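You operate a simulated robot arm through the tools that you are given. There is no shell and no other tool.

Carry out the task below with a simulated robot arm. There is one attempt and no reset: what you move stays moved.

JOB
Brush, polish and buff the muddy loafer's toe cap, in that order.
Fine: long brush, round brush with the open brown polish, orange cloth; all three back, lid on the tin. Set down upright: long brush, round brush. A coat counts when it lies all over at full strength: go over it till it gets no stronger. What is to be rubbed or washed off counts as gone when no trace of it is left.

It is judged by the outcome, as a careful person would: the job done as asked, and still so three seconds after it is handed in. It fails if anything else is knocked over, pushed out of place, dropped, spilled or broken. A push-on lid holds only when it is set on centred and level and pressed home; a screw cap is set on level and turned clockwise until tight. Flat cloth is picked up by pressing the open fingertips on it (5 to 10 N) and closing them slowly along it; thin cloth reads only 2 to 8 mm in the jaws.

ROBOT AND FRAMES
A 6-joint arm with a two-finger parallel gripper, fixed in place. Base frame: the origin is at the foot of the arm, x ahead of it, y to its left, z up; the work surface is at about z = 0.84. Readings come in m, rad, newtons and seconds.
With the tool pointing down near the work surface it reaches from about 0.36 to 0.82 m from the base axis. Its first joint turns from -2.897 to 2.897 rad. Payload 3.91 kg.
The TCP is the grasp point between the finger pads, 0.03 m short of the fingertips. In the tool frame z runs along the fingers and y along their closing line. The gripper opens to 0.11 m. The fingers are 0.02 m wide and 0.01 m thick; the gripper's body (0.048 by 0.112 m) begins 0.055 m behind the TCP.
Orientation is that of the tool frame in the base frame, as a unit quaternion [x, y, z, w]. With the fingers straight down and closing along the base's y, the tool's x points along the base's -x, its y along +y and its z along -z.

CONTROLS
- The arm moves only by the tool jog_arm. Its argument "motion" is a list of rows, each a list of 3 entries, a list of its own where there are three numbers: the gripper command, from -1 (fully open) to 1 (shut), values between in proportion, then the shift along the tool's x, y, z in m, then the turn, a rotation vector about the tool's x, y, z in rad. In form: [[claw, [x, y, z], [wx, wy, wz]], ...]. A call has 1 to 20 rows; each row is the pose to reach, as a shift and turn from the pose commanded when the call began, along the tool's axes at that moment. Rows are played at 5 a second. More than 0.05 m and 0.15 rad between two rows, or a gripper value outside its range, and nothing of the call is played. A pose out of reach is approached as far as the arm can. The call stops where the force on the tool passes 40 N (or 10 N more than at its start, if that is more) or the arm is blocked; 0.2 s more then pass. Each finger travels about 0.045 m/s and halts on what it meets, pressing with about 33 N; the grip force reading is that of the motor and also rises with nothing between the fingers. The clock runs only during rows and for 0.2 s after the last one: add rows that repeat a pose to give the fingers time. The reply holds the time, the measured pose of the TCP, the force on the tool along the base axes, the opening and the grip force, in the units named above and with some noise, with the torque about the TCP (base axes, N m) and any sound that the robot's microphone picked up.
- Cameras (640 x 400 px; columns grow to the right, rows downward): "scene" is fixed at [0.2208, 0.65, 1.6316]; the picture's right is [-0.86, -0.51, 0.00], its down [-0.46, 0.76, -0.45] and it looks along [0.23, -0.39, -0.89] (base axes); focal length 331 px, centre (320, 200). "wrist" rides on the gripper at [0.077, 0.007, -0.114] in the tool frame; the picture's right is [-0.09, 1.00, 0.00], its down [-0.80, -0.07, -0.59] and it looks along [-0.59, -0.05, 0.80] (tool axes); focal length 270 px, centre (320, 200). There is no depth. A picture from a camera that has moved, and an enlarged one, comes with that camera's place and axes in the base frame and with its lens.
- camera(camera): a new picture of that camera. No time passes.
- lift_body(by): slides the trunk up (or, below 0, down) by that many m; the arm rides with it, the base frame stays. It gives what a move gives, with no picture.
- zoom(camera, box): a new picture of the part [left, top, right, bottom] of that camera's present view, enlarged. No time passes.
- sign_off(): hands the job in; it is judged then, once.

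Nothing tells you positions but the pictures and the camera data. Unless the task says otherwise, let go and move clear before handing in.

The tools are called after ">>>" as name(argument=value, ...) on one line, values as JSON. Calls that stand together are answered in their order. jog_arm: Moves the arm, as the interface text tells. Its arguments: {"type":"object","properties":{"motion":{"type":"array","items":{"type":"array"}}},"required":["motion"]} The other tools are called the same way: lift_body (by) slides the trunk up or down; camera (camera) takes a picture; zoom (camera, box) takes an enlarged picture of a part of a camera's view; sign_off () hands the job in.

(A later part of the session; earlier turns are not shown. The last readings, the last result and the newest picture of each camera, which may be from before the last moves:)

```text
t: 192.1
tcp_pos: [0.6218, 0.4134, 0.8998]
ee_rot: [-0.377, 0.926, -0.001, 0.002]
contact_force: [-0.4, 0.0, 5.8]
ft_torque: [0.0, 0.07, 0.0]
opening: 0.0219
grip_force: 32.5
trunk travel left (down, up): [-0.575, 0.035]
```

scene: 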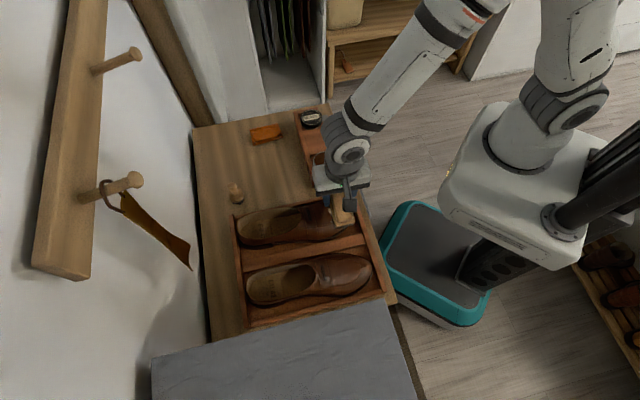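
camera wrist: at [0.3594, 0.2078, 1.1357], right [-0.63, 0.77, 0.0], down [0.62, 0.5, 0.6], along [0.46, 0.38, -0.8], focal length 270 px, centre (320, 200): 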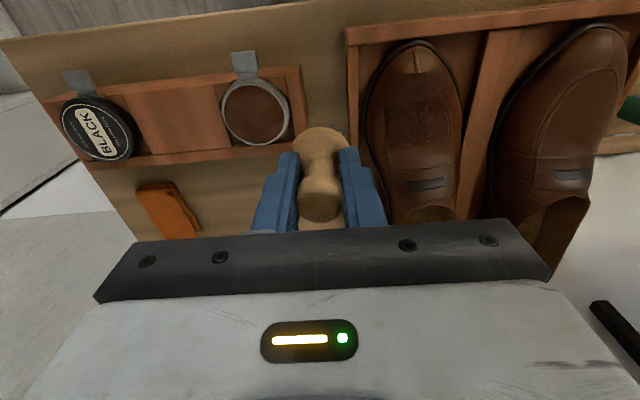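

Light contact. I open slowly and check that it stands.

>>> jog_arm(motion=[[0.55, [0, 0, 0], [0, 0, 0]], [0.45, [0, 0, 0], [0, 0, 0]], [0.3, [0, 0, 0], [0, 0, 0]], [0.1, [0, 0, 0], [0, 0, 0]], [-0.1, [0, 0, 0], [0, 0, 0]], [-0.3, [0, 0, 0], [0, 0, 0]], [-0.3, [0, 0, -0.03], [0, 0, 0]], [-0.3, [0, 0, -0.07], [0, 0, 0]], [-0.3, [0, 0, -0.11], [0, 0, 0]], [-0.3, [0, 0, -0.15], [0, 0, 0]], [-0.3, [0, 0, -0.15], [0, 0, 0]]])

>>> camera(camera="wrist")

>>> zoom(camera="scene", box=[205, 165, 265, 210])

```text
t: 194.4
tcp_pos: [0.6247, 0.4144, 1.0502]
ee_rot: [-0.377, 0.926, -0.002, -0.001]
contact_force: [-0.2, -0.3, 0.4]
ft_torque: [-0.02, 0.03, -0.01]
opening: 0.0714
grip_force: 0.2
trunk travel left (down, up): [-0.575, 0.035]
```

```text
taken
camera wrist: at [0.5634, 0.3648, 1.1625], right [-0.63, 0.77, 0.0], down [0.62, 0.51, 0.59], along [0.46, 0.37, -0.8], focal length 270 px, centre (320, 200)
```

wrist: 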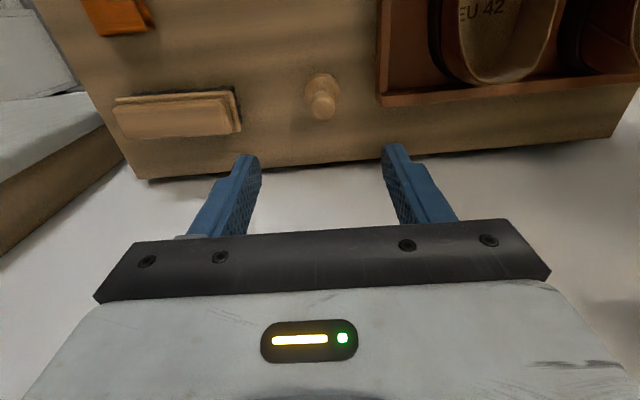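

```text
8.89 times, centred on (235, 188) of scene
camera zoom: at [0.2208, 0.65, 1.6316], right [-0.86, -0.51, 0.0], down [-0.46, 0.76, -0.45], along [0.23, -0.39, -0.89], focal length 2945 px, centre (1076, 311)
```

zoom: 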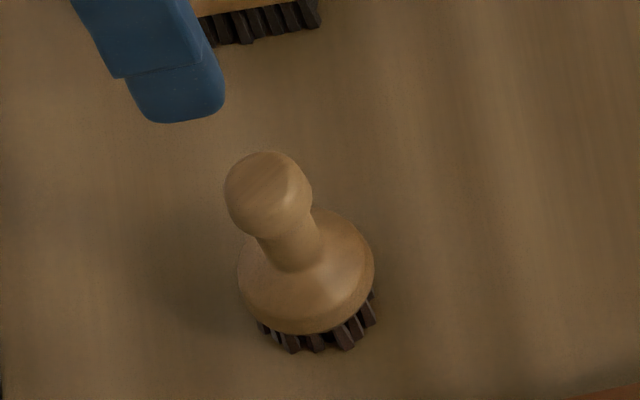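

Round brush stands upright in its place. Now the orange cloth at about (0.676, 0.199), long side along the bench depth; I'll set a 28 mm opening and come down above its middle.

>>> jog_arm(motion=[[0, [0.02, -0.035, 0], [0, 0, 0]], [0.3, [0.04, -0.07, 0], [0, 0, 0]], [0.49, [0.06, -0.1, 0], [0, 0, 0]], [0.49, [0.08, -0.135, 0], [0, 0, 0]], [0.49, [0.1, -0.165, 0], [0, 0, 0]], [0.49, [0.1136, -0.1893, 0], [0, 0, 0]], [0.49, [0.1136, -0.1893, 0.04], [0, 0, 0]], [0.49, [0.1136, -0.1893, 0.08], [0, 0, 0]], [0.49, [0.1136, -0.1893, 0.12], [0, 0, 0]], [0.49, [0.1136, -0.1893, 0.14], [0, 0, 0]], [0.49, [0.1136, -0.1893, 0.14], [0, 0, 0]]])

>>> camera(camera="wrist")

>>> zoom(camera="scene", box=[225, 95, 305, 155])

```text
t: 196.8
tcp_pos: [0.673, 0.1983, 0.9094]
ee_rot: [-0.376, 0.926, 0.0, 0.001]
contact_force: [-0.4, 0.2, 0.9]
ft_torque: [-0.01, 0.02, -0.01]
opening: 0.0281
grip_force: 0.1
trunk travel left (down, up): [-0.575, 0.035]
```

```text
taken
camera wrist: at [0.6118, 0.1494, 1.022], right [-0.63, 0.77, 0.0], down [0.62, 0.51, 0.59], along [0.46, 0.38, -0.8], focal length 270 px, centre (320, 200)
```

wrist: 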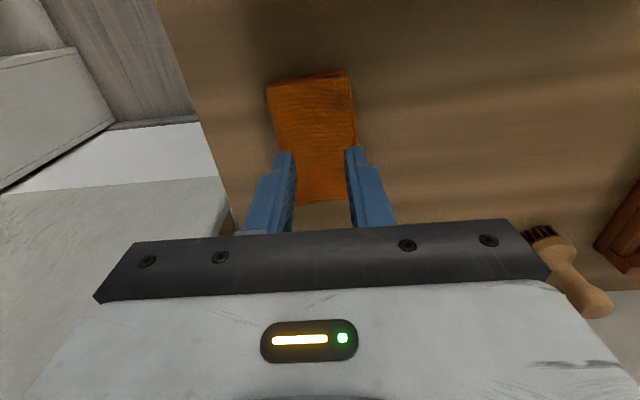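

```text
6.67 times, centred on (265, 125) of scene
camera zoom: at [0.2208, 0.65, 1.6316], right [-0.86, -0.51, 0.0], down [-0.46, 0.76, -0.45], along [0.23, -0.39, -0.89], focal length 2209 px, centre (687, 700)
```

zoom: 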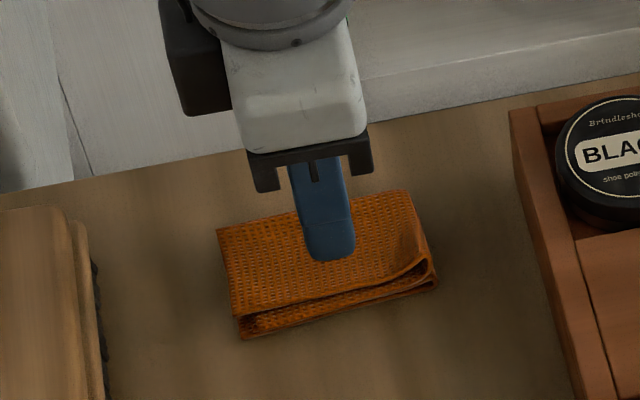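

>>> jog_arm(motion=[[0.49, [0, 0, 0.015], [0, 0, 0]], [0.49, [0, 0, 0.022], [0, 0, 0]], [0.49, [0, 0, 0.025], [0, 0, 0]], [0.49, [0, 0, 0.027], [0, 0, 0]], [0.49, [0, 0, 0.027], [0, 0, 0]]])

>>> zoom(camera="scene", box=[235, 105, 295, 150])

```text
t: 197.5
tcp_pos: [0.6728, 0.1987, 0.8963]
ee_rot: [-0.377, 0.926, -0.001, 0.005]
contact_force: [-11.0, -3.8, 22.4]
ft_torque: [-0.1, 0.49, 0.05]
opening: 0.0284
grip_force: 0.8
trunk travel left (down, up): [-0.575, 0.035]
stopped in row 3: the force on the tool passed its limit at 43 N (the readings are from after the stop); the commanded pose is now the measured one
```

```text
8.89 times, centred on (265, 128) of scene
camera zoom: at [0.2208, 0.65, 1.6316], right [-0.86, -0.51, 0.0], down [-0.46, 0.76, -0.45], along [0.23, -0.39, -0.89], focal length 2945 px, centre (809, 844)
```

zoom: 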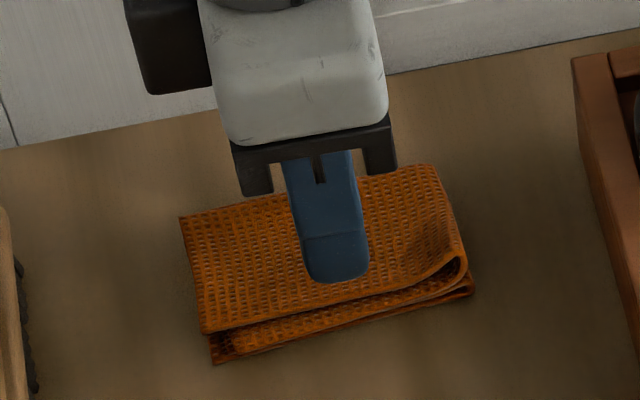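

>>> jog_arm(motion=[[0.49, [0, 0, -0.001], [0, 0, 0]], [0.49, [0, 0, -0.001], [0, 0, 0]]])

```text
t: 198.1
tcp_pos: [0.6739, 0.1989, 0.8969]
ee_rot: [-0.377, 0.926, -0.001, 0.007]
contact_force: [-5.4, -0.5, 25.6]
ft_torque: [0.02, 0.31, 0.03]
opening: 0.0286
grip_force: 0.3
trunk travel left (down, up): [-0.575, 0.035]
```

>>> jog_arm(motion=[[0.49, [0, 0, -0.002], [0, 0, 0]], [0.49, [0, 0, -0.002], [0, 0, 0]]])

>>> camera(camera="wrist")

```text
t: 198.7
tcp_pos: [0.6748, 0.1995, 0.8963]
ee_rot: [-0.376, 0.926, -0.002, 0.006]
contact_force: [-1.6, 1.4, 16.7]
ft_torque: [0.07, 0.14, -0.01]
opening: 0.0285
grip_force: 0.4
trunk travel left (down, up): [-0.575, 0.035]
```

```text
taken
camera wrist: at [0.6132, 0.1493, 1.0086], right [-0.63, 0.77, -0.01], down [0.62, 0.51, 0.6], along [0.47, 0.38, -0.8], focal length 270 px, centre (320, 200)
```

wrist: 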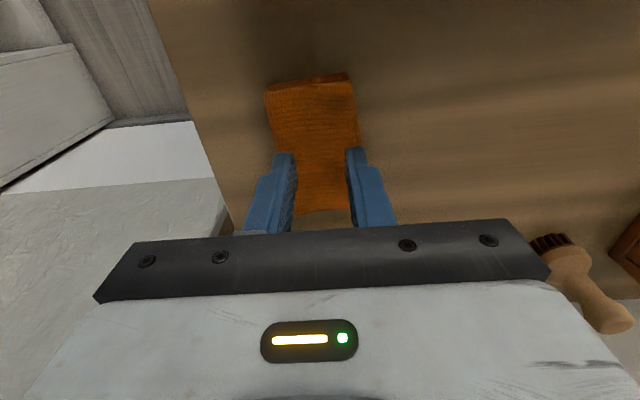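

>>> jog_arm(motion=[[0.49, [0, 0, -0.0015], [0, 0, 0]], [0.49, [0, 0, -0.0015], [0, 0, 0]]])

```text
t: 199.3
tcp_pos: [0.6748, 0.1994, 0.8965]
ee_rot: [-0.377, 0.926, -0.001, 0.004]
contact_force: [1.4, 0.0, 4.2]
ft_torque: [0.01, -0.02, 0.01]
opening: 0.0284
grip_force: 0.4
trunk travel left (down, up): [-0.575, 0.035]
```

>>> jog_arm(motion=[[0.49, [0, 0, 0.0007], [0, 0, 0]], [0.54, [0, 0, 0.0007], [0, 0, 0]], [0.59, [0, 0, 0.0007], [0, 0, 0]], [0.64, [0, 0, 0.0007], [0, 0, 0]], [0.69, [0, 0, 0.0007], [0, 0, 0]], [0.69, [0, 0, 0.0007], [0, 0, 0]]])

>>> zoom(camera="wrist", box=[240, 60, 400, 240])

```text
t: 200.7
tcp_pos: [0.6752, 0.2007, 0.897]
ee_rot: [-0.377, 0.926, -0.001, 0.004]
contact_force: [-2.3, 2.4, 6.0]
ft_torque: [0.06, 0.1, 0.02]
opening: 0.0188
grip_force: 1.8
trunk travel left (down, up): [-0.575, 0.035]
```

```text
2.22 times, centred on (320, 150) of wrist
camera zoom: at [0.6132, 0.1497, 1.0095], right [-0.63, 0.77, -0.01], down [0.62, 0.51, 0.6], along [0.47, 0.38, -0.8], focal length 601 px, centre (320, 311)
```

zoom: 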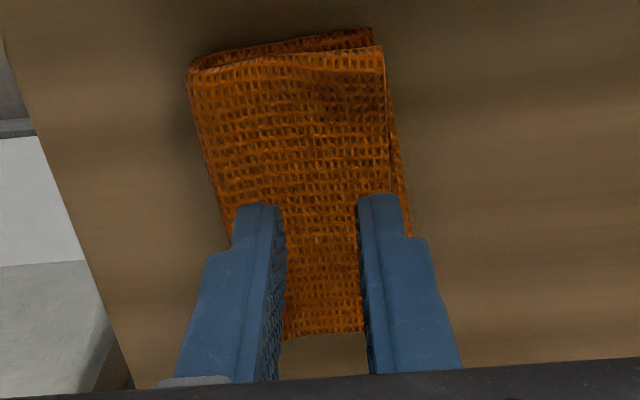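

>>> jog_arm(motion=[[0.74, [0, 0, 0], [0, 0, 0]], [0.79, [0, 0, 0], [0, 0, 0]], [0.84, [0, 0, 0], [0, 0, 0]], [0.88, [0, 0, 0], [0, 0, 0]], [0.92, [0, 0, 0], [0, 0, 0]], [0.96, [0, 0, 0], [0, 0, 0]], [1, [0, 0, 0], [0, 0, 0]], [1, [0, 0, 0], [0, 0, 0]], [1, [0, 0, 0], [0, 0, 0]]])

>>> zoom(camera="wrist", box=[240, 60, 400, 240])

>>> zoom(camera="scene", box=[235, 105, 295, 150])

```text
t: 202.7
tcp_pos: [0.6752, 0.199, 0.8981]
ee_rot: [-0.377, 0.926, -0.001, 0.005]
contact_force: [0.5, 0.9, 5.6]
ft_torque: [0.02, 0.06, 0.0]
opening: 0.0002
grip_force: 33.1
trunk travel left (down, up): [-0.575, 0.035]
```

```text
2.22 times, centred on (320, 150) of wrist
camera zoom: at [0.6134, 0.1496, 1.0094], right [-0.63, 0.77, -0.01], down [0.62, 0.51, 0.6], along [0.47, 0.38, -0.8], focal length 601 px, centre (320, 311)
```

zoom: 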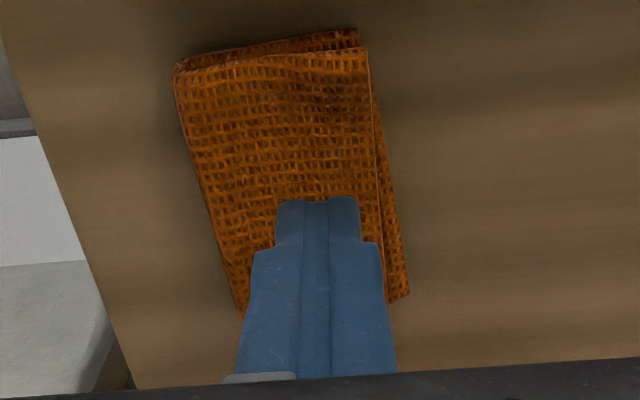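

```text
8.89 times, centred on (265, 128) of scene
camera zoom: at [0.2208, 0.65, 1.6316], right [-0.86, -0.51, 0.0], down [-0.46, 0.76, -0.45], along [0.23, -0.39, -0.89], focal length 2945 px, centre (809, 844)
```

zoom: 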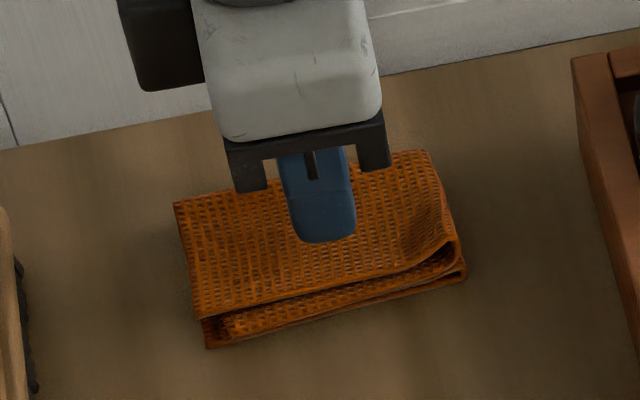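

The fingers slid together on top without taking any cloth (0 mm); the folded cloth is a stack about 2.5 cm thick. I'll lift, open wide and take it across its narrow sides instead.

>>> jog_arm(motion=[[1, [0, 0, -0.02], [0, 0, 0]], [0.5, [0, 0, -0.05], [0, 0, 0]], [0, [0, 0, -0.06], [0, 0, 0]], [-0.5, [0, 0, -0.06], [0, 0, 0]], [-0.5, [0, 0, -0.06], [0, 0, 0]], [-0.5, [0, 0, -0.06], [0, 0, 0]]])

>>> zoom(camera="wrist", box=[220, 30, 420, 210])

>>> zoom(camera="scene", box=[240, 115, 295, 150])

```text
t: 204.1
tcp_pos: [0.6748, 0.1997, 0.9562]
ee_rot: [-0.377, 0.926, -0.001, 0.005]
contact_force: [-0.5, -0.1, 0.4]
ft_torque: [0.03, -0.02, -0.04]
opening: 0.0825
grip_force: 0.1
trunk travel left (down, up): [-0.575, 0.035]
```

```text
2.22 times, centred on (320, 120) of wrist
camera zoom: at [0.6139, 0.1494, 1.0684], right [-0.63, 0.77, 0.0], down [0.62, 0.51, 0.6], along [0.47, 0.38, -0.8], focal length 601 px, centre (320, 378)
```

zoom: 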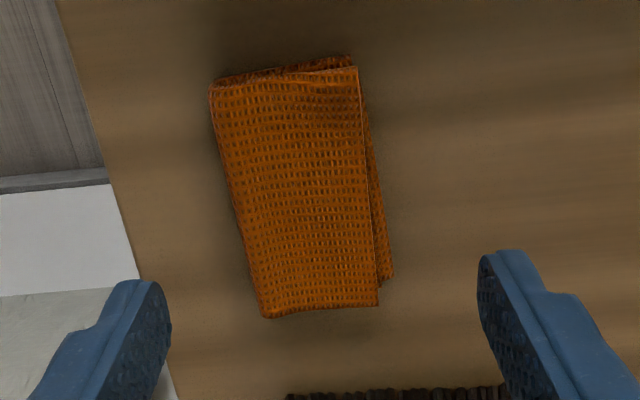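

```text
11.43 times, centred on (268, 132) of scene
camera zoom: at [0.2208, 0.65, 1.6316], right [-0.86, -0.51, 0.0], down [-0.46, 0.76, -0.45], along [0.23, -0.39, -0.89], focal length 3786 px, centre (920, 971)
```

zoom: 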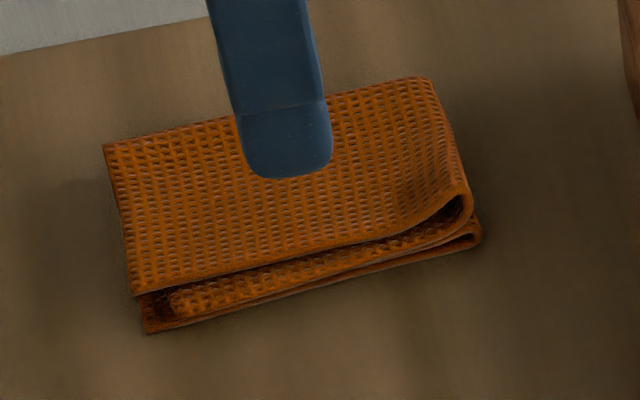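

>>> jog_arm(motion=[[-0.5, [-0.002, -0.0074, 0.02], [0, 0, -0.07]], [-0.5, [-0.002, -0.0074, 0.05], [0, 0, -0.07]], [-0.5, [-0.002, -0.0074, 0.068], [0, 0, -0.07]], [-0.5, [-0.002, -0.0074, 0.076], [0, 0, -0.07]], [-0.5, [-0.002, -0.0074, 0.076], [0, 0, -0.07]]])

>>> camera(camera="wrist")

>>> zoom(camera="scene", box=[235, 105, 295, 150])

```text
t: 205.3
tcp_pos: [0.6819, 0.1944, 0.8798]
ee_rot: [-0.41, 0.912, 0.0, 0.005]
contact_force: [0.8, 0.3, -0.5]
ft_torque: [0.03, 0.01, 0.04]
opening: 0.0827
grip_force: 0.0
trunk travel left (down, up): [-0.575, 0.035]
```

```text
taken
camera wrist: at [0.6242, 0.1417, 0.9921], right [-0.69, 0.73, -0.01], down [0.58, 0.55, 0.6], along [0.44, 0.41, -0.8], focal length 270 px, centre (320, 200)
```

wrist: 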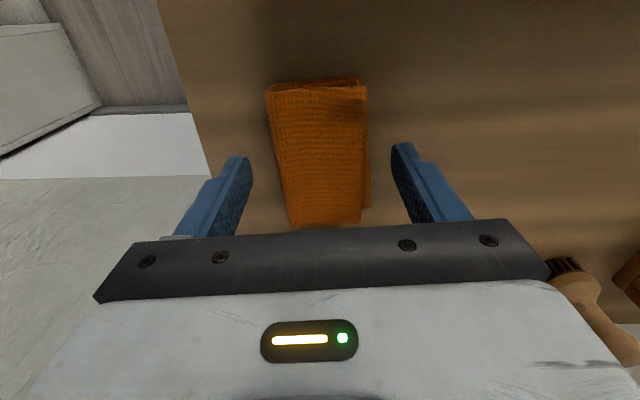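

```text
8.89 times, centred on (265, 128) of scene
camera zoom: at [0.2208, 0.65, 1.6316], right [-0.86, -0.51, 0.0], down [-0.46, 0.76, -0.45], along [0.23, -0.39, -0.89], focal length 2945 px, centre (809, 844)
```

zoom: 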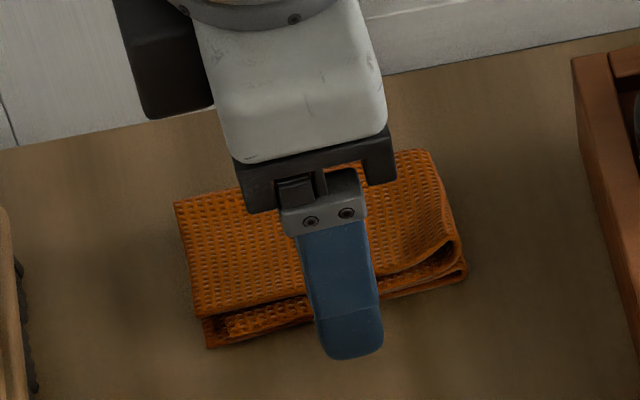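

>>> jog_arm(motion=[[-0.5, [0, 0, 0.003], [0, 0, 0]], [-0.2, [0, 0, 0.003], [0, 0, 0]], [0.1, [0, 0, 0.003], [0, 0, 0]], [0.3, [0, 0, 0.003], [0, 0, 0]], [0.5, [0, 0, 0.003], [0, 0, 0]], [0.5, [0, 0, 0.003], [0, 0, 0]]])

>>> zoom(camera="wrist", box=[220, 50, 420, 240])

```text
t: 206.7
tcp_pos: [0.6809, 0.1941, 0.8759]
ee_rot: [-0.41, 0.912, -0.001, 0.004]
contact_force: [0.1, -1.1, 1.1]
ft_torque: [0.02, -0.04, -0.02]
opening: 0.0538
grip_force: 32.9
trunk travel left (down, up): [-0.575, 0.035]
```

```text
2.11 times, centred on (320, 145) of wrist
camera zoom: at [0.6245, 0.1415, 0.9894], right [-0.69, 0.73, -0.01], down [0.58, 0.55, 0.6], along [0.44, 0.41, -0.8], focal length 569 px, centre (320, 316)
```

zoom: 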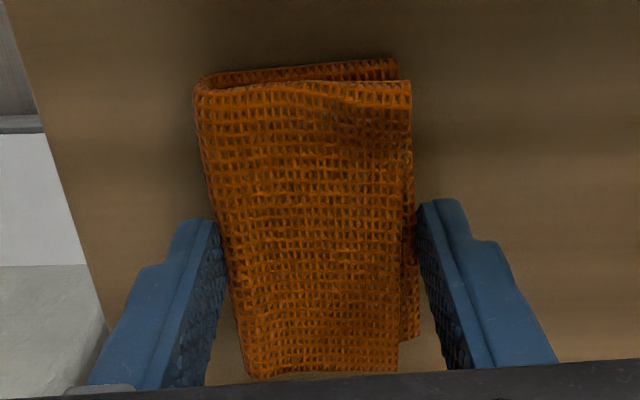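

The folded cloth behaves as a firm pad (54 mm wide). I'll regrip a bit higher so more of it sticks out below the fingertips.

>>> jog_arm(motion=[[-0.1, [0, 0, 0], [0, 0, 0]], [-0.2, [0, 0, 0], [0, 0, 0]], [-0.2, [0, 0, -0.004], [0, 0, 0]], [-0.2, [0, 0, -0.008], [0, 0, 0]], [0.2, [0, 0, -0.008], [0, 0, 0]], [0.6, [0, 0, -0.008], [0, 0, 0]], [1, [0, 0, -0.008], [0, 0, 0]], [1, [0, 0, -0.008], [0, 0, 0]]])

>>> camera(camera="wrist")

```text
t: 208.5
tcp_pos: [0.6825, 0.1946, 0.8851]
ee_rot: [-0.409, 0.912, -0.001, 0.004]
contact_force: [0.4, 0.2, 1.5]
ft_torque: [0.02, -0.03, -0.01]
opening: 0.0535
grip_force: 32.8
trunk travel left (down, up): [-0.575, 0.035]
```

```text
taken
camera wrist: at [0.6242, 0.1412, 0.9971], right [-0.69, 0.73, -0.01], down [0.58, 0.55, 0.6], along [0.44, 0.41, -0.8], focal length 270 px, centre (320, 200)
```

wrist: 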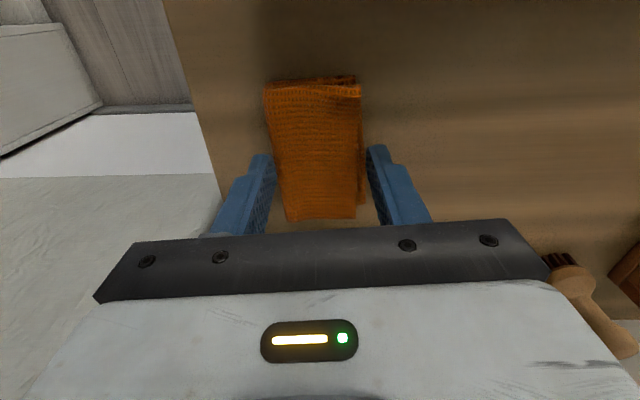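

>>> jog_arm(motion=[[1, [0, 0, -0.02], [0, 0, 0]], [1, [0, 0, -0.06], [0, 0, 0]], [1, [0, 0, -0.1], [0, 0, 0]], [1, [0, 0, -0.15], [0, 0, 0]], [1, [0, 0, -0.15], [0, 0, 0]]])

>>> camera(camera="wrist")

>>> zoom(camera="scene", box=[220, 60, 320, 150])

```text
t: 209.7
tcp_pos: [0.6816, 0.1935, 1.0348]
ee_rot: [-0.409, 0.912, -0.001, 0.003]
contact_force: [0.2, 0.3, -0.5]
ft_torque: [0.0, -0.02, -0.01]
opening: 0.0533
grip_force: 33.1
trunk travel left (down, up): [-0.575, 0.035]
```

```text
taken
camera wrist: at [0.6231, 0.1412, 1.1484], right [-0.69, 0.73, 0.0], down [0.58, 0.55, 0.6], along [0.44, 0.41, -0.8], focal length 270 px, centre (320, 200)
```

wrist: 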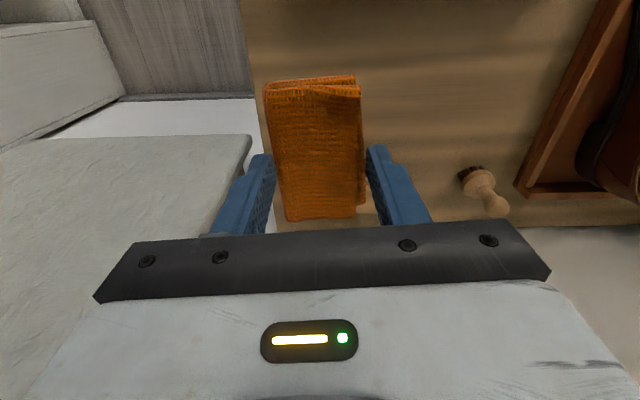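

```text
4.44 times, centred on (270, 105) of scene
camera zoom: at [0.2208, 0.65, 1.6316], right [-0.86, -0.51, 0.0], down [-0.46, 0.76, -0.45], along [0.23, -0.39, -0.89], focal length 1472 px, centre (542, 622)
```

zoom: 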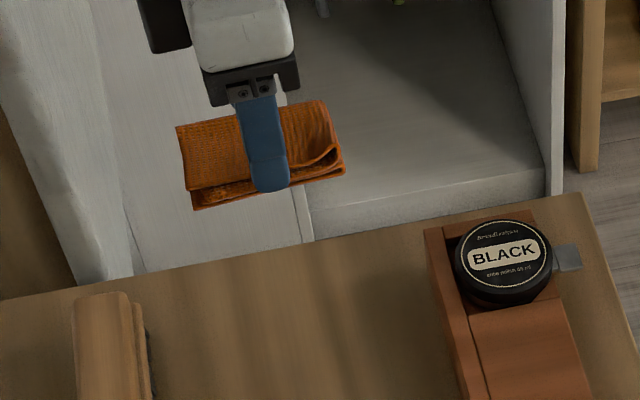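

Cloth is held firmly. Carrying it to the toe, tilted to match the slope.

>>> jog_arm(motion=[[1, [0.0136, 0.0362, 0], [0, -0.02, 0]], [1, [0.0272, 0.0724, 0], [0, -0.04, 0]], [1, [0.0408, 0.1086, 0], [0, -0.06, 0]], [1, [0.0544, 0.1448, 0], [0, -0.08, 0]], [1, [0.068, 0.181, 0], [0, -0.1, 0]], [1, [0.0817, 0.2171, 0], [0, -0.12, 0]], [1, [0.0953, 0.2533, 0], [0, -0.14, 0]], [1, [0.1089, 0.2895, 0], [0, -0.16, 0]], [1, [0.1225, 0.3257, 0], [0, -0.17, 0]], [1, [0.1225, 0.3257, 0.04], [0, -0.17, 0]], [1, [0.1225, 0.3257, 0.075], [0, -0.17, 0]], [1, [0.1225, 0.3257, 0.085], [0, -0.17, 0]], [1, [0.1225, 0.3257, 0.085], [0, -0.17, 0]]])

>>> camera(camera="wrist")

>>> zoom(camera="scene", box=[280, 170, 390, 250])

```text
t: 212.5
tcp_pos: [0.3563, 0.3208, 0.9489]
ee_rot: [-0.408, 0.909, 0.034, 0.081]
contact_force: [0.1, 0.1, 0.2]
ft_torque: [0.01, -0.03, -0.06]
opening: 0.0534
grip_force: 32.7
trunk travel left (down, up): [-0.575, 0.035]
```

```text
taken
camera wrist: at [0.286, 0.2535, 1.0455], right [-0.69, 0.73, 0.01], down [0.5, 0.47, 0.73], along [0.52, 0.5, -0.69], focal length 270 px, centre (320, 200)
```

wrist: 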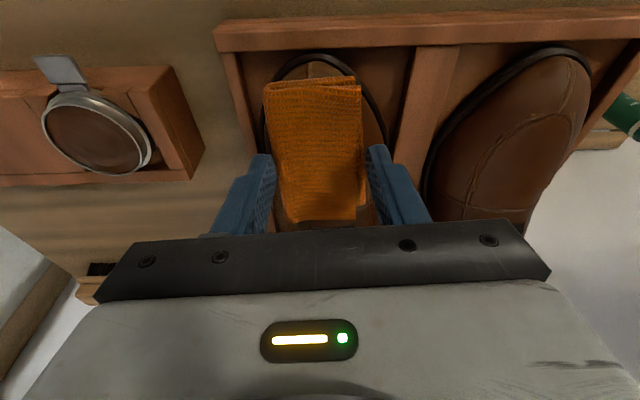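

```text
5.00 times, centred on (335, 210) of scene
camera zoom: at [0.2208, 0.65, 1.6316], right [-0.86, -0.51, 0.0], down [-0.46, 0.76, -0.45], along [0.23, -0.39, -0.89], focal length 1656 px, centre (245, 150)
```

zoom: 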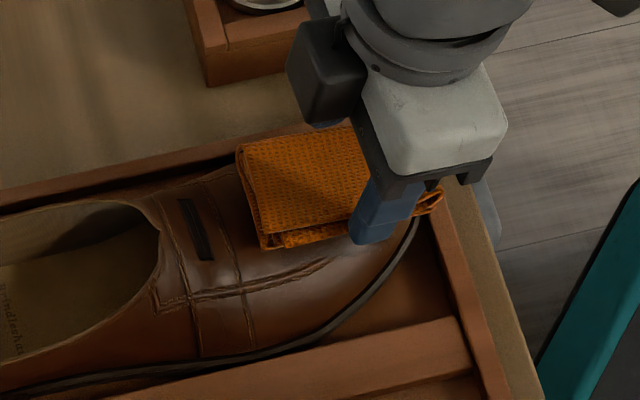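

>>> jog_arm(motion=[[1, [0, 0, 0.003], [0, 0, 0]], [1, [0, 0, 0.006], [0, 0, 0]], [1, [0, 0, 0.008], [0, 0, 0]], [1, [0, 0, 0.008], [0, 0, 0]]])

```text
t: 213.5
tcp_pos: [0.3568, 0.3218, 0.9403]
ee_rot: [-0.408, 0.909, 0.033, 0.081]
contact_force: [-1.4, -1.4, 4.2]
ft_torque: [-0.1, 0.1, -0.02]
opening: 0.0534
grip_force: 32.6
trunk travel left (down, up): [-0.575, 0.035]
```

>>> jog_arm(motion=[[1, [-0.012, 0, -0.004], [0, 0, 0]], [1, [-0.012, 0, 0.001], [0, 0, 0]], [1, [-0.004, 0, 0.0012], [0, 0, 0]], [1, [0.004, 0, 0.0012], [0, 0, 0]], [1, [0.012, 0, 0.0015], [0, 0, 0]], [1, [0.018, 0, 0.002], [0, 0, 0]], [1, [0.018, 0, -0.006], [0, 0, 0]], [1, [-0.012, 0, -0.006], [0, 0, 0]], [1, [-0.012, 0, 0.001], [0, 0, 0]], [1, [-0.004, 0, 0.0012], [0, 0, 0]], [1, [0.004, 0, 0.0012], [0, 0, 0]], [1, [0.012, 0, 0.0015], [0, 0, 0]], [1, [0.018, 0, 0.002], [0, 0, 0]], [1, [0.018, 0, 0.002], [0, 0, 0]]])

>>> zoom(camera="scene", box=[280, 170, 390, 250])

```text
t: 216.5
tcp_pos: [0.3452, 0.3084, 0.9345]
ee_rot: [-0.408, 0.909, 0.034, 0.081]
contact_force: [0.8, 1.6, 7.2]
ft_torque: [0.05, -0.09, 0.03]
opening: 0.0535
grip_force: 33.5
trunk travel left (down, up): [-0.575, 0.035]
```

```text
5.00 times, centred on (335, 210) of scene
camera zoom: at [0.2208, 0.65, 1.6316], right [-0.86, -0.51, 0.0], down [-0.46, 0.76, -0.45], along [0.23, -0.39, -0.89], focal length 1656 px, centre (245, 150)
```

zoom: 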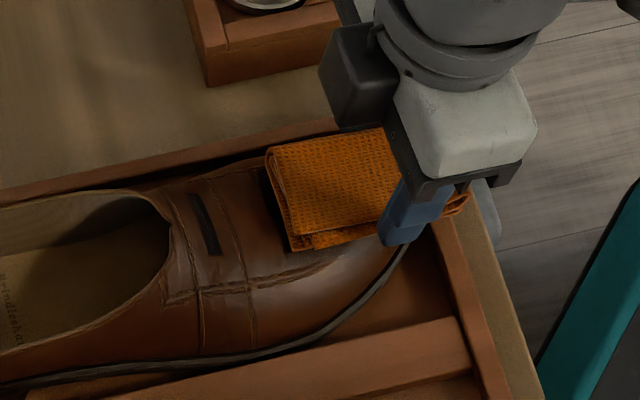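

>>> jog_arm(motion=[[1, [0, 0, -0.03], [0, 0, 0]], [1, [0, -0.04, -0.05], [0, 0.05, 0]], [1, [0, -0.08, -0.06], [0, 0.1, 0]], [1, [0, -0.12, -0.07], [0, 0.15, 0]], [1, [0, -0.14, -0.07], [0, 0.17, 0]], [1, [0, -0.14, -0.07], [0, 0.17, 0]]])

>>> zoom(camera="scene", box=[310, 190, 370, 230])

>>> camera(camera="wrist")

>>> zoom(camera="wrist", box=[370, 40, 510, 180])

```text
t: 217.9
tcp_pos: [0.4412, 0.2078, 1.0072]
ee_rot: [-0.409, 0.913, -0.001, 0.003]
contact_force: [-0.2, 0.1, 0.0]
ft_torque: [0.01, 0.04, 0.01]
opening: 0.0534
grip_force: 33.4
trunk travel left (down, up): [-0.575, 0.035]
```

```text
10.00 times, centred on (340, 210) of scene
camera zoom: at [0.2208, 0.65, 1.6316], right [-0.86, -0.51, 0.0], down [-0.46, 0.76, -0.45], along [0.23, -0.39, -0.89], focal length 3313 px, centre (120, 100)
```

zoom: 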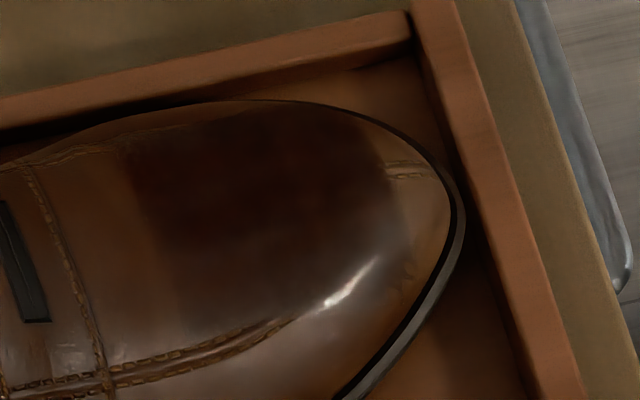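

```text
taken
camera wrist: at [0.384, 0.154, 1.1185], right [-0.69, 0.73, -0.01], down [0.58, 0.55, 0.6], along [0.44, 0.41, -0.8], focal length 270 px, centre (320, 200)
```

wrist: 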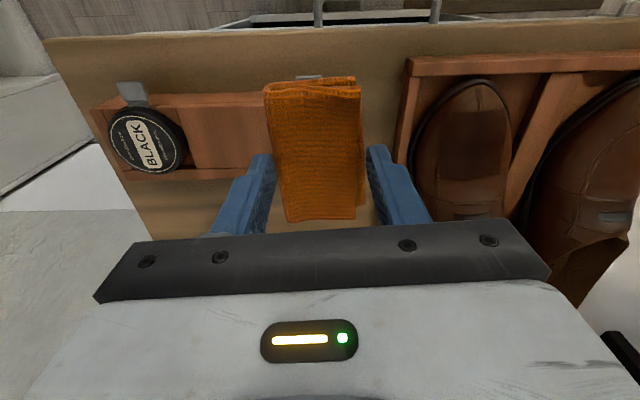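

```text
2.86 times, centred on (440, 110) of wrist
camera zoom: at [0.384, 0.154, 1.1185], right [-0.69, 0.73, -0.01], down [0.58, 0.55, 0.6], along [0.44, 0.41, -0.8], focal length 772 px, centre (-23, 457)
```

zoom: 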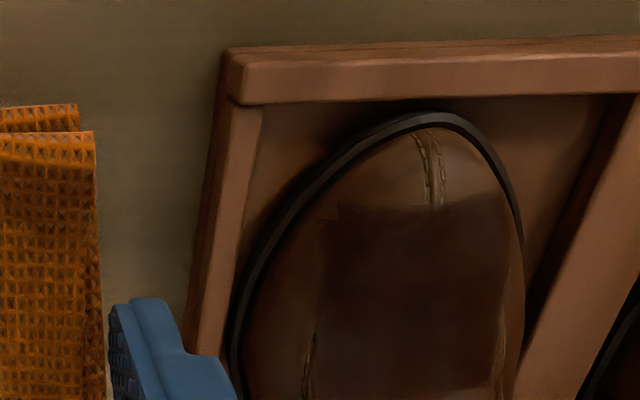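

A bright highlight has appeared – the buffing works. I continue over the whole patch: centre, then both flanks and the front.

>>> jog_arm(motion=[[1, [-0.007, 0.035, 0], [0, -0.04, 0]], [1, [-0.014, 0.07, 0], [0, -0.08, 0]], [1, [-0.022, 0.105, 0.01], [0, -0.12, 0]], [1, [-0.041, 0.139, 0.04], [0, -0.17, 0]], [1, [-0.041, 0.139, 0.066], [0, -0.17, 0]], [1, [-0.033, 0.139, 0.0674], [0, -0.17, 0]], [1, [-0.025, 0.139, 0.069], [0, -0.17, 0]], [1, [-0.017, 0.139, 0.071], [0, -0.17, 0]], [1, [-0.0112, 0.139, 0.0725], [0, -0.17, 0]], [1, [-0.0112, 0.139, 0.06], [0, -0.17, 0]], [1, [-0.041, 0.139, 0.055], [0, -0.17, 0]], [1, [-0.041, 0.139, 0.066], [0, -0.17, 0]], [1, [-0.033, 0.139, 0.0674], [0, -0.17, 0]], [1, [-0.025, 0.139, 0.069], [0, -0.17, 0]], [1, [-0.017, 0.139, 0.071], [0, -0.17, 0]], [1, [-0.0112, 0.139, 0.0725], [0, -0.17, 0]], [1, [-0.0112, 0.139, 0.055], [0, -0.17, 0]], [1, [-0.025, 0.125, 0.048], [-0.08, -0.17, 0]], [1, [-0.041, 0.112, 0.05], [-0.16, -0.17, 0]], [1, [-0.041, 0.108, 0.055], [-0.25, -0.17, 0]]])

>>> zoom(camera="scene", box=[280, 170, 390, 250])

```text
t: 222.1
tcp_pos: [0.3893, 0.3081, 0.9481]
ee_rot: [-0.404, 0.902, 0.148, 0.029]
contact_force: [-0.3, -1.7, -0.6]
ft_torque: [-0.02, -0.05, 0.0]
opening: 0.0536
grip_force: 33.4
trunk travel left (down, up): [-0.575, 0.035]
```

```text
5.00 times, centred on (335, 210) of scene
camera zoom: at [0.2208, 0.65, 1.6316], right [-0.86, -0.51, 0.0], down [-0.46, 0.76, -0.45], along [0.23, -0.39, -0.89], focal length 1656 px, centre (245, 150)
```

zoom: 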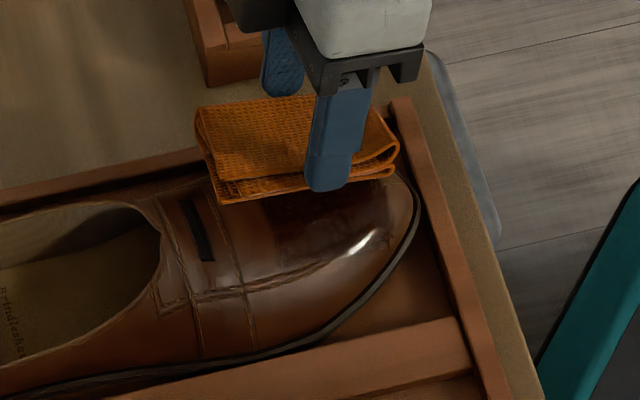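

>>> jog_arm(motion=[[1, [0, 0, 0.004], [0, 0, 0]], [1, [0, 0, 0.007], [0, 0, 0]], [1, [0, 0, 0.009], [0, 0, 0]], [1, [0, 0, 0.009], [0, 0, 0]]])

```text
t: 223.1
tcp_pos: [0.3891, 0.3125, 0.9408]
ee_rot: [-0.406, 0.901, 0.147, 0.03]
contact_force: [0.1, 0.4, 0.9]
ft_torque: [-0.01, -0.01, -0.01]
opening: 0.0536
grip_force: 32.9
trunk travel left (down, up): [-0.575, 0.035]
```

>>> jog_arm(motion=[[1, [0, 0, 0.002], [0, 0, 0]], [1, [0, 0, 0.004], [0, 0, 0]], [1, [0, 0, 0.005], [0, 0, 0]], [1, [0, 0, 0.005], [0, 0, 0]]])

```text
t: 224.1
tcp_pos: [0.3889, 0.3128, 0.9356]
ee_rot: [-0.406, 0.902, 0.147, 0.031]
contact_force: [1.2, -3.8, 7.7]
ft_torque: [-0.15, 0.26, 0.13]
opening: 0.0534
grip_force: 33.5
trunk travel left (down, up): [-0.575, 0.035]
```

>>> jog_arm(motion=[[1, [0.008, 0, 0], [0, 0, 0]], [1, [0.016, 0, 0.0005], [0, 0, 0]], [1, [0.024, 0.001, 0.001], [0, 0, 0]], [1, [0.03, 0.003, 0.002], [0, 0, 0]], [1, [0.03, 0, -0.01], [0, 0, 0]], [1, [0, 0, -0.01], [0, 0, 0]], [1, [0, 0, 0.0005], [0, 0, 0]], [1, [0.008, 0, 0.0005], [0, 0, 0]], [1, [0.016, 0, 0.001], [0, 0, 0]], [1, [0.024, 0.001, 0.0015], [0, 0, 0]], [1, [0.03, 0.003, 0.0025], [0, 0, 0]], [1, [0.03, 0, -0.01], [0, 0, 0]], [1, [0, 0, -0.01], [0, 0, 0]], [1, [0, 0.004, 0.0005], [0, 0, 0]], [1, [0.008, 0.004, 0.0005], [0, 0, 0]], [1, [0.016, 0.004, 0.001], [0, 0, 0]], [1, [0.024, 0.004, 0.0015], [0, 0, 0]], [1, [0.03, 0.005, 0.0025], [0, 0, 0]], [1, [0.03, 0.005, -0.012], [0, 0, 0]]])

>>> zoom(camera="scene", box=[280, 170, 390, 250])

```text
t: 228.1
tcp_pos: [0.3655, 0.2891, 0.9444]
ee_rot: [-0.405, 0.902, 0.147, 0.029]
contact_force: [0.0, 0.0, 0.0]
ft_torque: [-0.01, 0.02, -0.01]
opening: 0.0535
grip_force: 33.1
trunk travel left (down, up): [-0.575, 0.035]
```

```text
5.00 times, centred on (335, 210) of scene
camera zoom: at [0.2208, 0.65, 1.6316], right [-0.86, -0.51, 0.0], down [-0.46, 0.76, -0.45], along [0.23, -0.39, -0.89], focal length 1656 px, centre (245, 150)
```

zoom: 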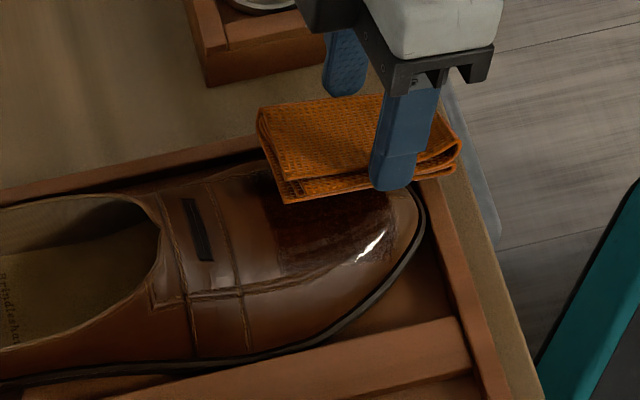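

The patch is now clearly glossy. Over to the right flank.

>>> jog_arm(motion=[[1, [0, 0, -0.02], [0, 0, 0]], [1, [-0.009, 0.015, -0.018], [0.12, 0, 0]], [1, [-0.018, 0.03, -0.012], [0.25, 0, 0]], [1, [-0.027, 0.045, -0.004], [0.38, 0, 0]], [1, [-0.0368, 0.061, 0.0057], [0.5, 0, 0]], [1, [-0.0368, 0.061, 0.0057], [0.5, 0, 0]]])

>>> camera(camera="wrist")

>>> zoom(camera="scene", box=[280, 170, 390, 250])

```text
t: 229.5
tcp_pos: [0.3442, 0.358, 0.9592]
ee_rot: [-0.386, 0.91, -0.081, 0.13]
contact_force: [0.3, 0.1, -0.3]
ft_torque: [-0.04, -0.01, -0.02]
opening: 0.0534
grip_force: 33.1
trunk travel left (down, up): [-0.575, 0.035]
```

```text
taken
camera wrist: at [0.2531, 0.3119, 1.0523], right [-0.62, 0.75, -0.23], down [0.41, 0.56, 0.72], along [0.67, 0.35, -0.65], focal length 270 px, centre (320, 200)
```

wrist: 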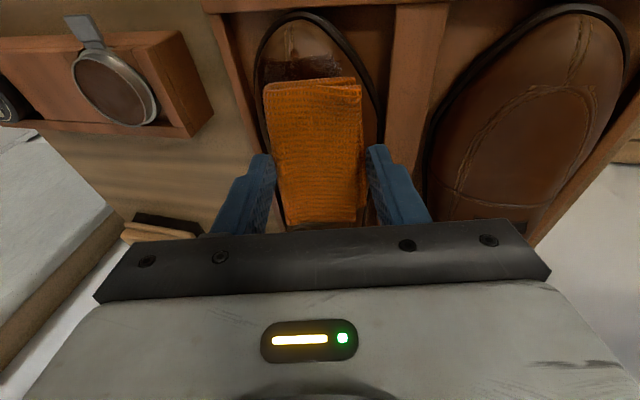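

```text
5.00 times, centred on (335, 210) of scene
camera zoom: at [0.2208, 0.65, 1.6316], right [-0.86, -0.51, 0.0], down [-0.46, 0.76, -0.45], along [0.23, -0.39, -0.89], focal length 1656 px, centre (245, 150)
```

zoom: 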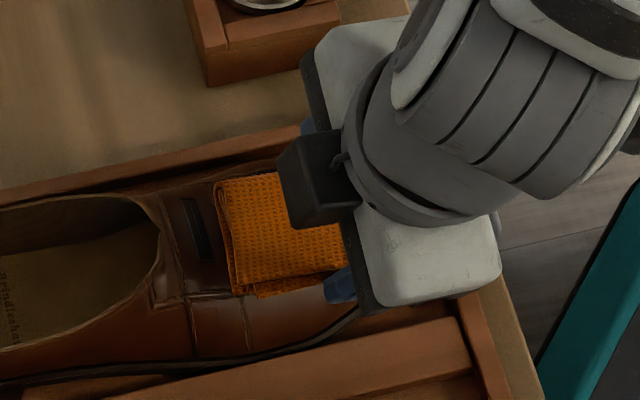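

>>> jog_arm(motion=[[1, [0, 0, 0.005], [0, 0, 0]], [1, [0, 0, 0.01], [0, 0, 0]], [1, [0, 0, 0.013], [0, 0, 0]], [1, [0, 0, 0.015], [0, 0, 0]], [1, [0, 0, 0.015], [0, 0, 0]]])

```text
t: 230.7
tcp_pos: [0.3483, 0.3558, 0.9444]
ee_rot: [-0.386, 0.91, -0.081, 0.13]
contact_force: [0.0, -0.7, -0.2]
ft_torque: [0.01, 0.0, -0.01]
opening: 0.0535
grip_force: 32.7
trunk travel left (down, up): [-0.575, 0.035]
```

>>> jog_arm(motion=[[1, [0, 0, 0.003], [0, 0, 0]], [1, [0, 0, 0.006], [0, 0, 0]], [1, [0, 0, 0.008], [0, 0, 0]], [1, [0, 0, 0.008], [0, 0, 0]]])

```text
t: 231.7
tcp_pos: [0.3501, 0.3567, 0.939]
ee_rot: [-0.385, 0.91, -0.08, 0.131]
contact_force: [-8.2, -2.1, 23.3]
ft_torque: [0.02, -0.26, -0.07]
opening: 0.0531
grip_force: 33.2
trunk travel left (down, up): [-0.575, 0.035]
```

>>> jog_arm(motion=[[1, [0, 0, -0.0025], [0, 0, 0]], [1, [0.008, 0, -0.0025], [0, 0, 0]], [1, [0.016, -0.001, -0.002], [0, 0, 0]], [1, [0.024, -0.003, -0.0015], [0, 0, 0]], [1, [0.03, -0.005, -0.001], [0, 0, 0]], [1, [0.03, -0.003, -0.012], [0, 0, 0]], [1, [0, 0, -0.012], [0, 0, 0]], [1, [0, 0, -0.0025], [0, 0, 0]], [1, [0.008, 0, -0.0025], [0, 0, 0]], [1, [0.016, -0.001, -0.002], [0, 0, 0]], [1, [0.024, -0.003, -0.0015], [0, 0, 0]], [1, [0.03, -0.005, -0.001], [0, 0, 0]], [1, [0.03, -0.003, -0.012], [0, 0, 0]], [1, [0, 0, -0.012], [0, 0, 0]], [1, [0, -0.004, -0.0025], [0, 0, 0]], [1, [0.008, -0.004, -0.0025], [0, 0, 0]], [1, [0.016, -0.005, -0.002], [0, 0, 0]], [1, [0.024, -0.006, -0.0015], [0, 0, 0]], [1, [0.03, -0.007, -0.001], [0, 0, 0]], [1, [0.03, -0.005, -0.015], [0, 0, 0]]])

>>> zoom(camera="scene", box=[220, 180, 400, 320])

```text
t: 235.9
tcp_pos: [0.3306, 0.3313, 0.9472]
ee_rot: [-0.386, 0.91, -0.081, 0.129]
contact_force: [-0.3, -0.8, -0.4]
ft_torque: [-0.02, 0.02, 0.01]
opening: 0.0533
grip_force: 32.9
trunk travel left (down, up): [-0.575, 0.035]
```

```text
2.86 times, centred on (310, 250) of scene
camera zoom: at [0.2208, 0.65, 1.6316], right [-0.86, -0.51, 0.0], down [-0.46, 0.76, -0.45], along [0.23, -0.39, -0.89], focal length 947 px, centre (349, 57)
```

zoom: 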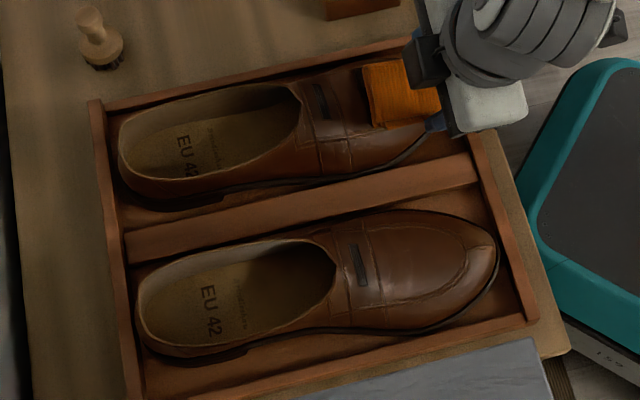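

>>> jog_arm(motion=[[1, [0, 0, -0.015], [-0.08, -0.04, 0]], [1, [0.0008, -0.013, -0.01], [-0.16, -0.08, 0]], [1, [0.0017, -0.0266, 0], [-0.25, -0.13, 0]], [1, [0.0017, -0.0266, 0.004], [-0.25, -0.13, 0]], [1, [0.0017, -0.0266, 0.004], [-0.25, -0.13, 0]]])

>>> camera(camera="wrist")

>>> zoom(camera="scene", box=[280, 170, 390, 250])

```text
t: 237.1
tcp_pos: [0.3482, 0.3109, 0.949]
ee_rot: [-0.403, 0.903, 0.059, 0.139]
contact_force: [-0.5, 0.0, -0.6]
ft_torque: [0.03, 0.0, 0.03]
opening: 0.0537
grip_force: 32.8
trunk travel left (down, up): [-0.575, 0.035]
```

```text
taken
camera wrist: at [0.2713, 0.2362, 1.0342], right [-0.69, 0.73, 0.02], down [0.44, 0.39, 0.81], along [0.58, 0.56, -0.59], focal length 270 px, centre (320, 200)
```

wrist: 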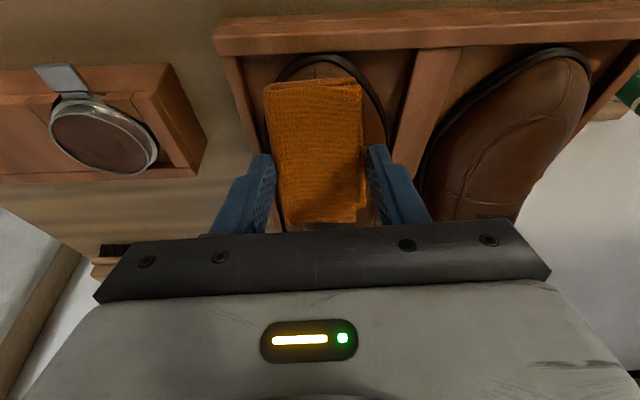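

```text
5.00 times, centred on (335, 210) of scene
camera zoom: at [0.2208, 0.65, 1.6316], right [-0.86, -0.51, 0.0], down [-0.46, 0.76, -0.45], along [0.23, -0.39, -0.89], focal length 1656 px, centre (245, 150)
```

zoom: 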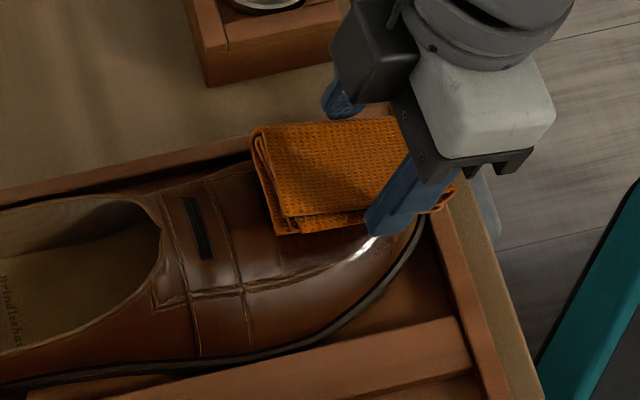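

>>> jog_arm(motion=[[1, [0, 0, 0.005], [0, 0, 0]], [1, [0, 0, 0.009], [0, 0, 0]], [1, [0, 0, 0.012], [0, 0, 0]], [1, [0, 0, 0.012], [0, 0, 0]]])

```text
t: 238.1
tcp_pos: [0.3493, 0.3145, 0.9394]
ee_rot: [-0.403, 0.903, 0.058, 0.14]
contact_force: [-3.0, -2.6, 8.7]
ft_torque: [-0.16, 0.13, 0.02]
opening: 0.0538
grip_force: 32.9
out of reach, approached as far as the arm can: row 1, 2
trunk travel left (down, up): [-0.575, 0.035]
```

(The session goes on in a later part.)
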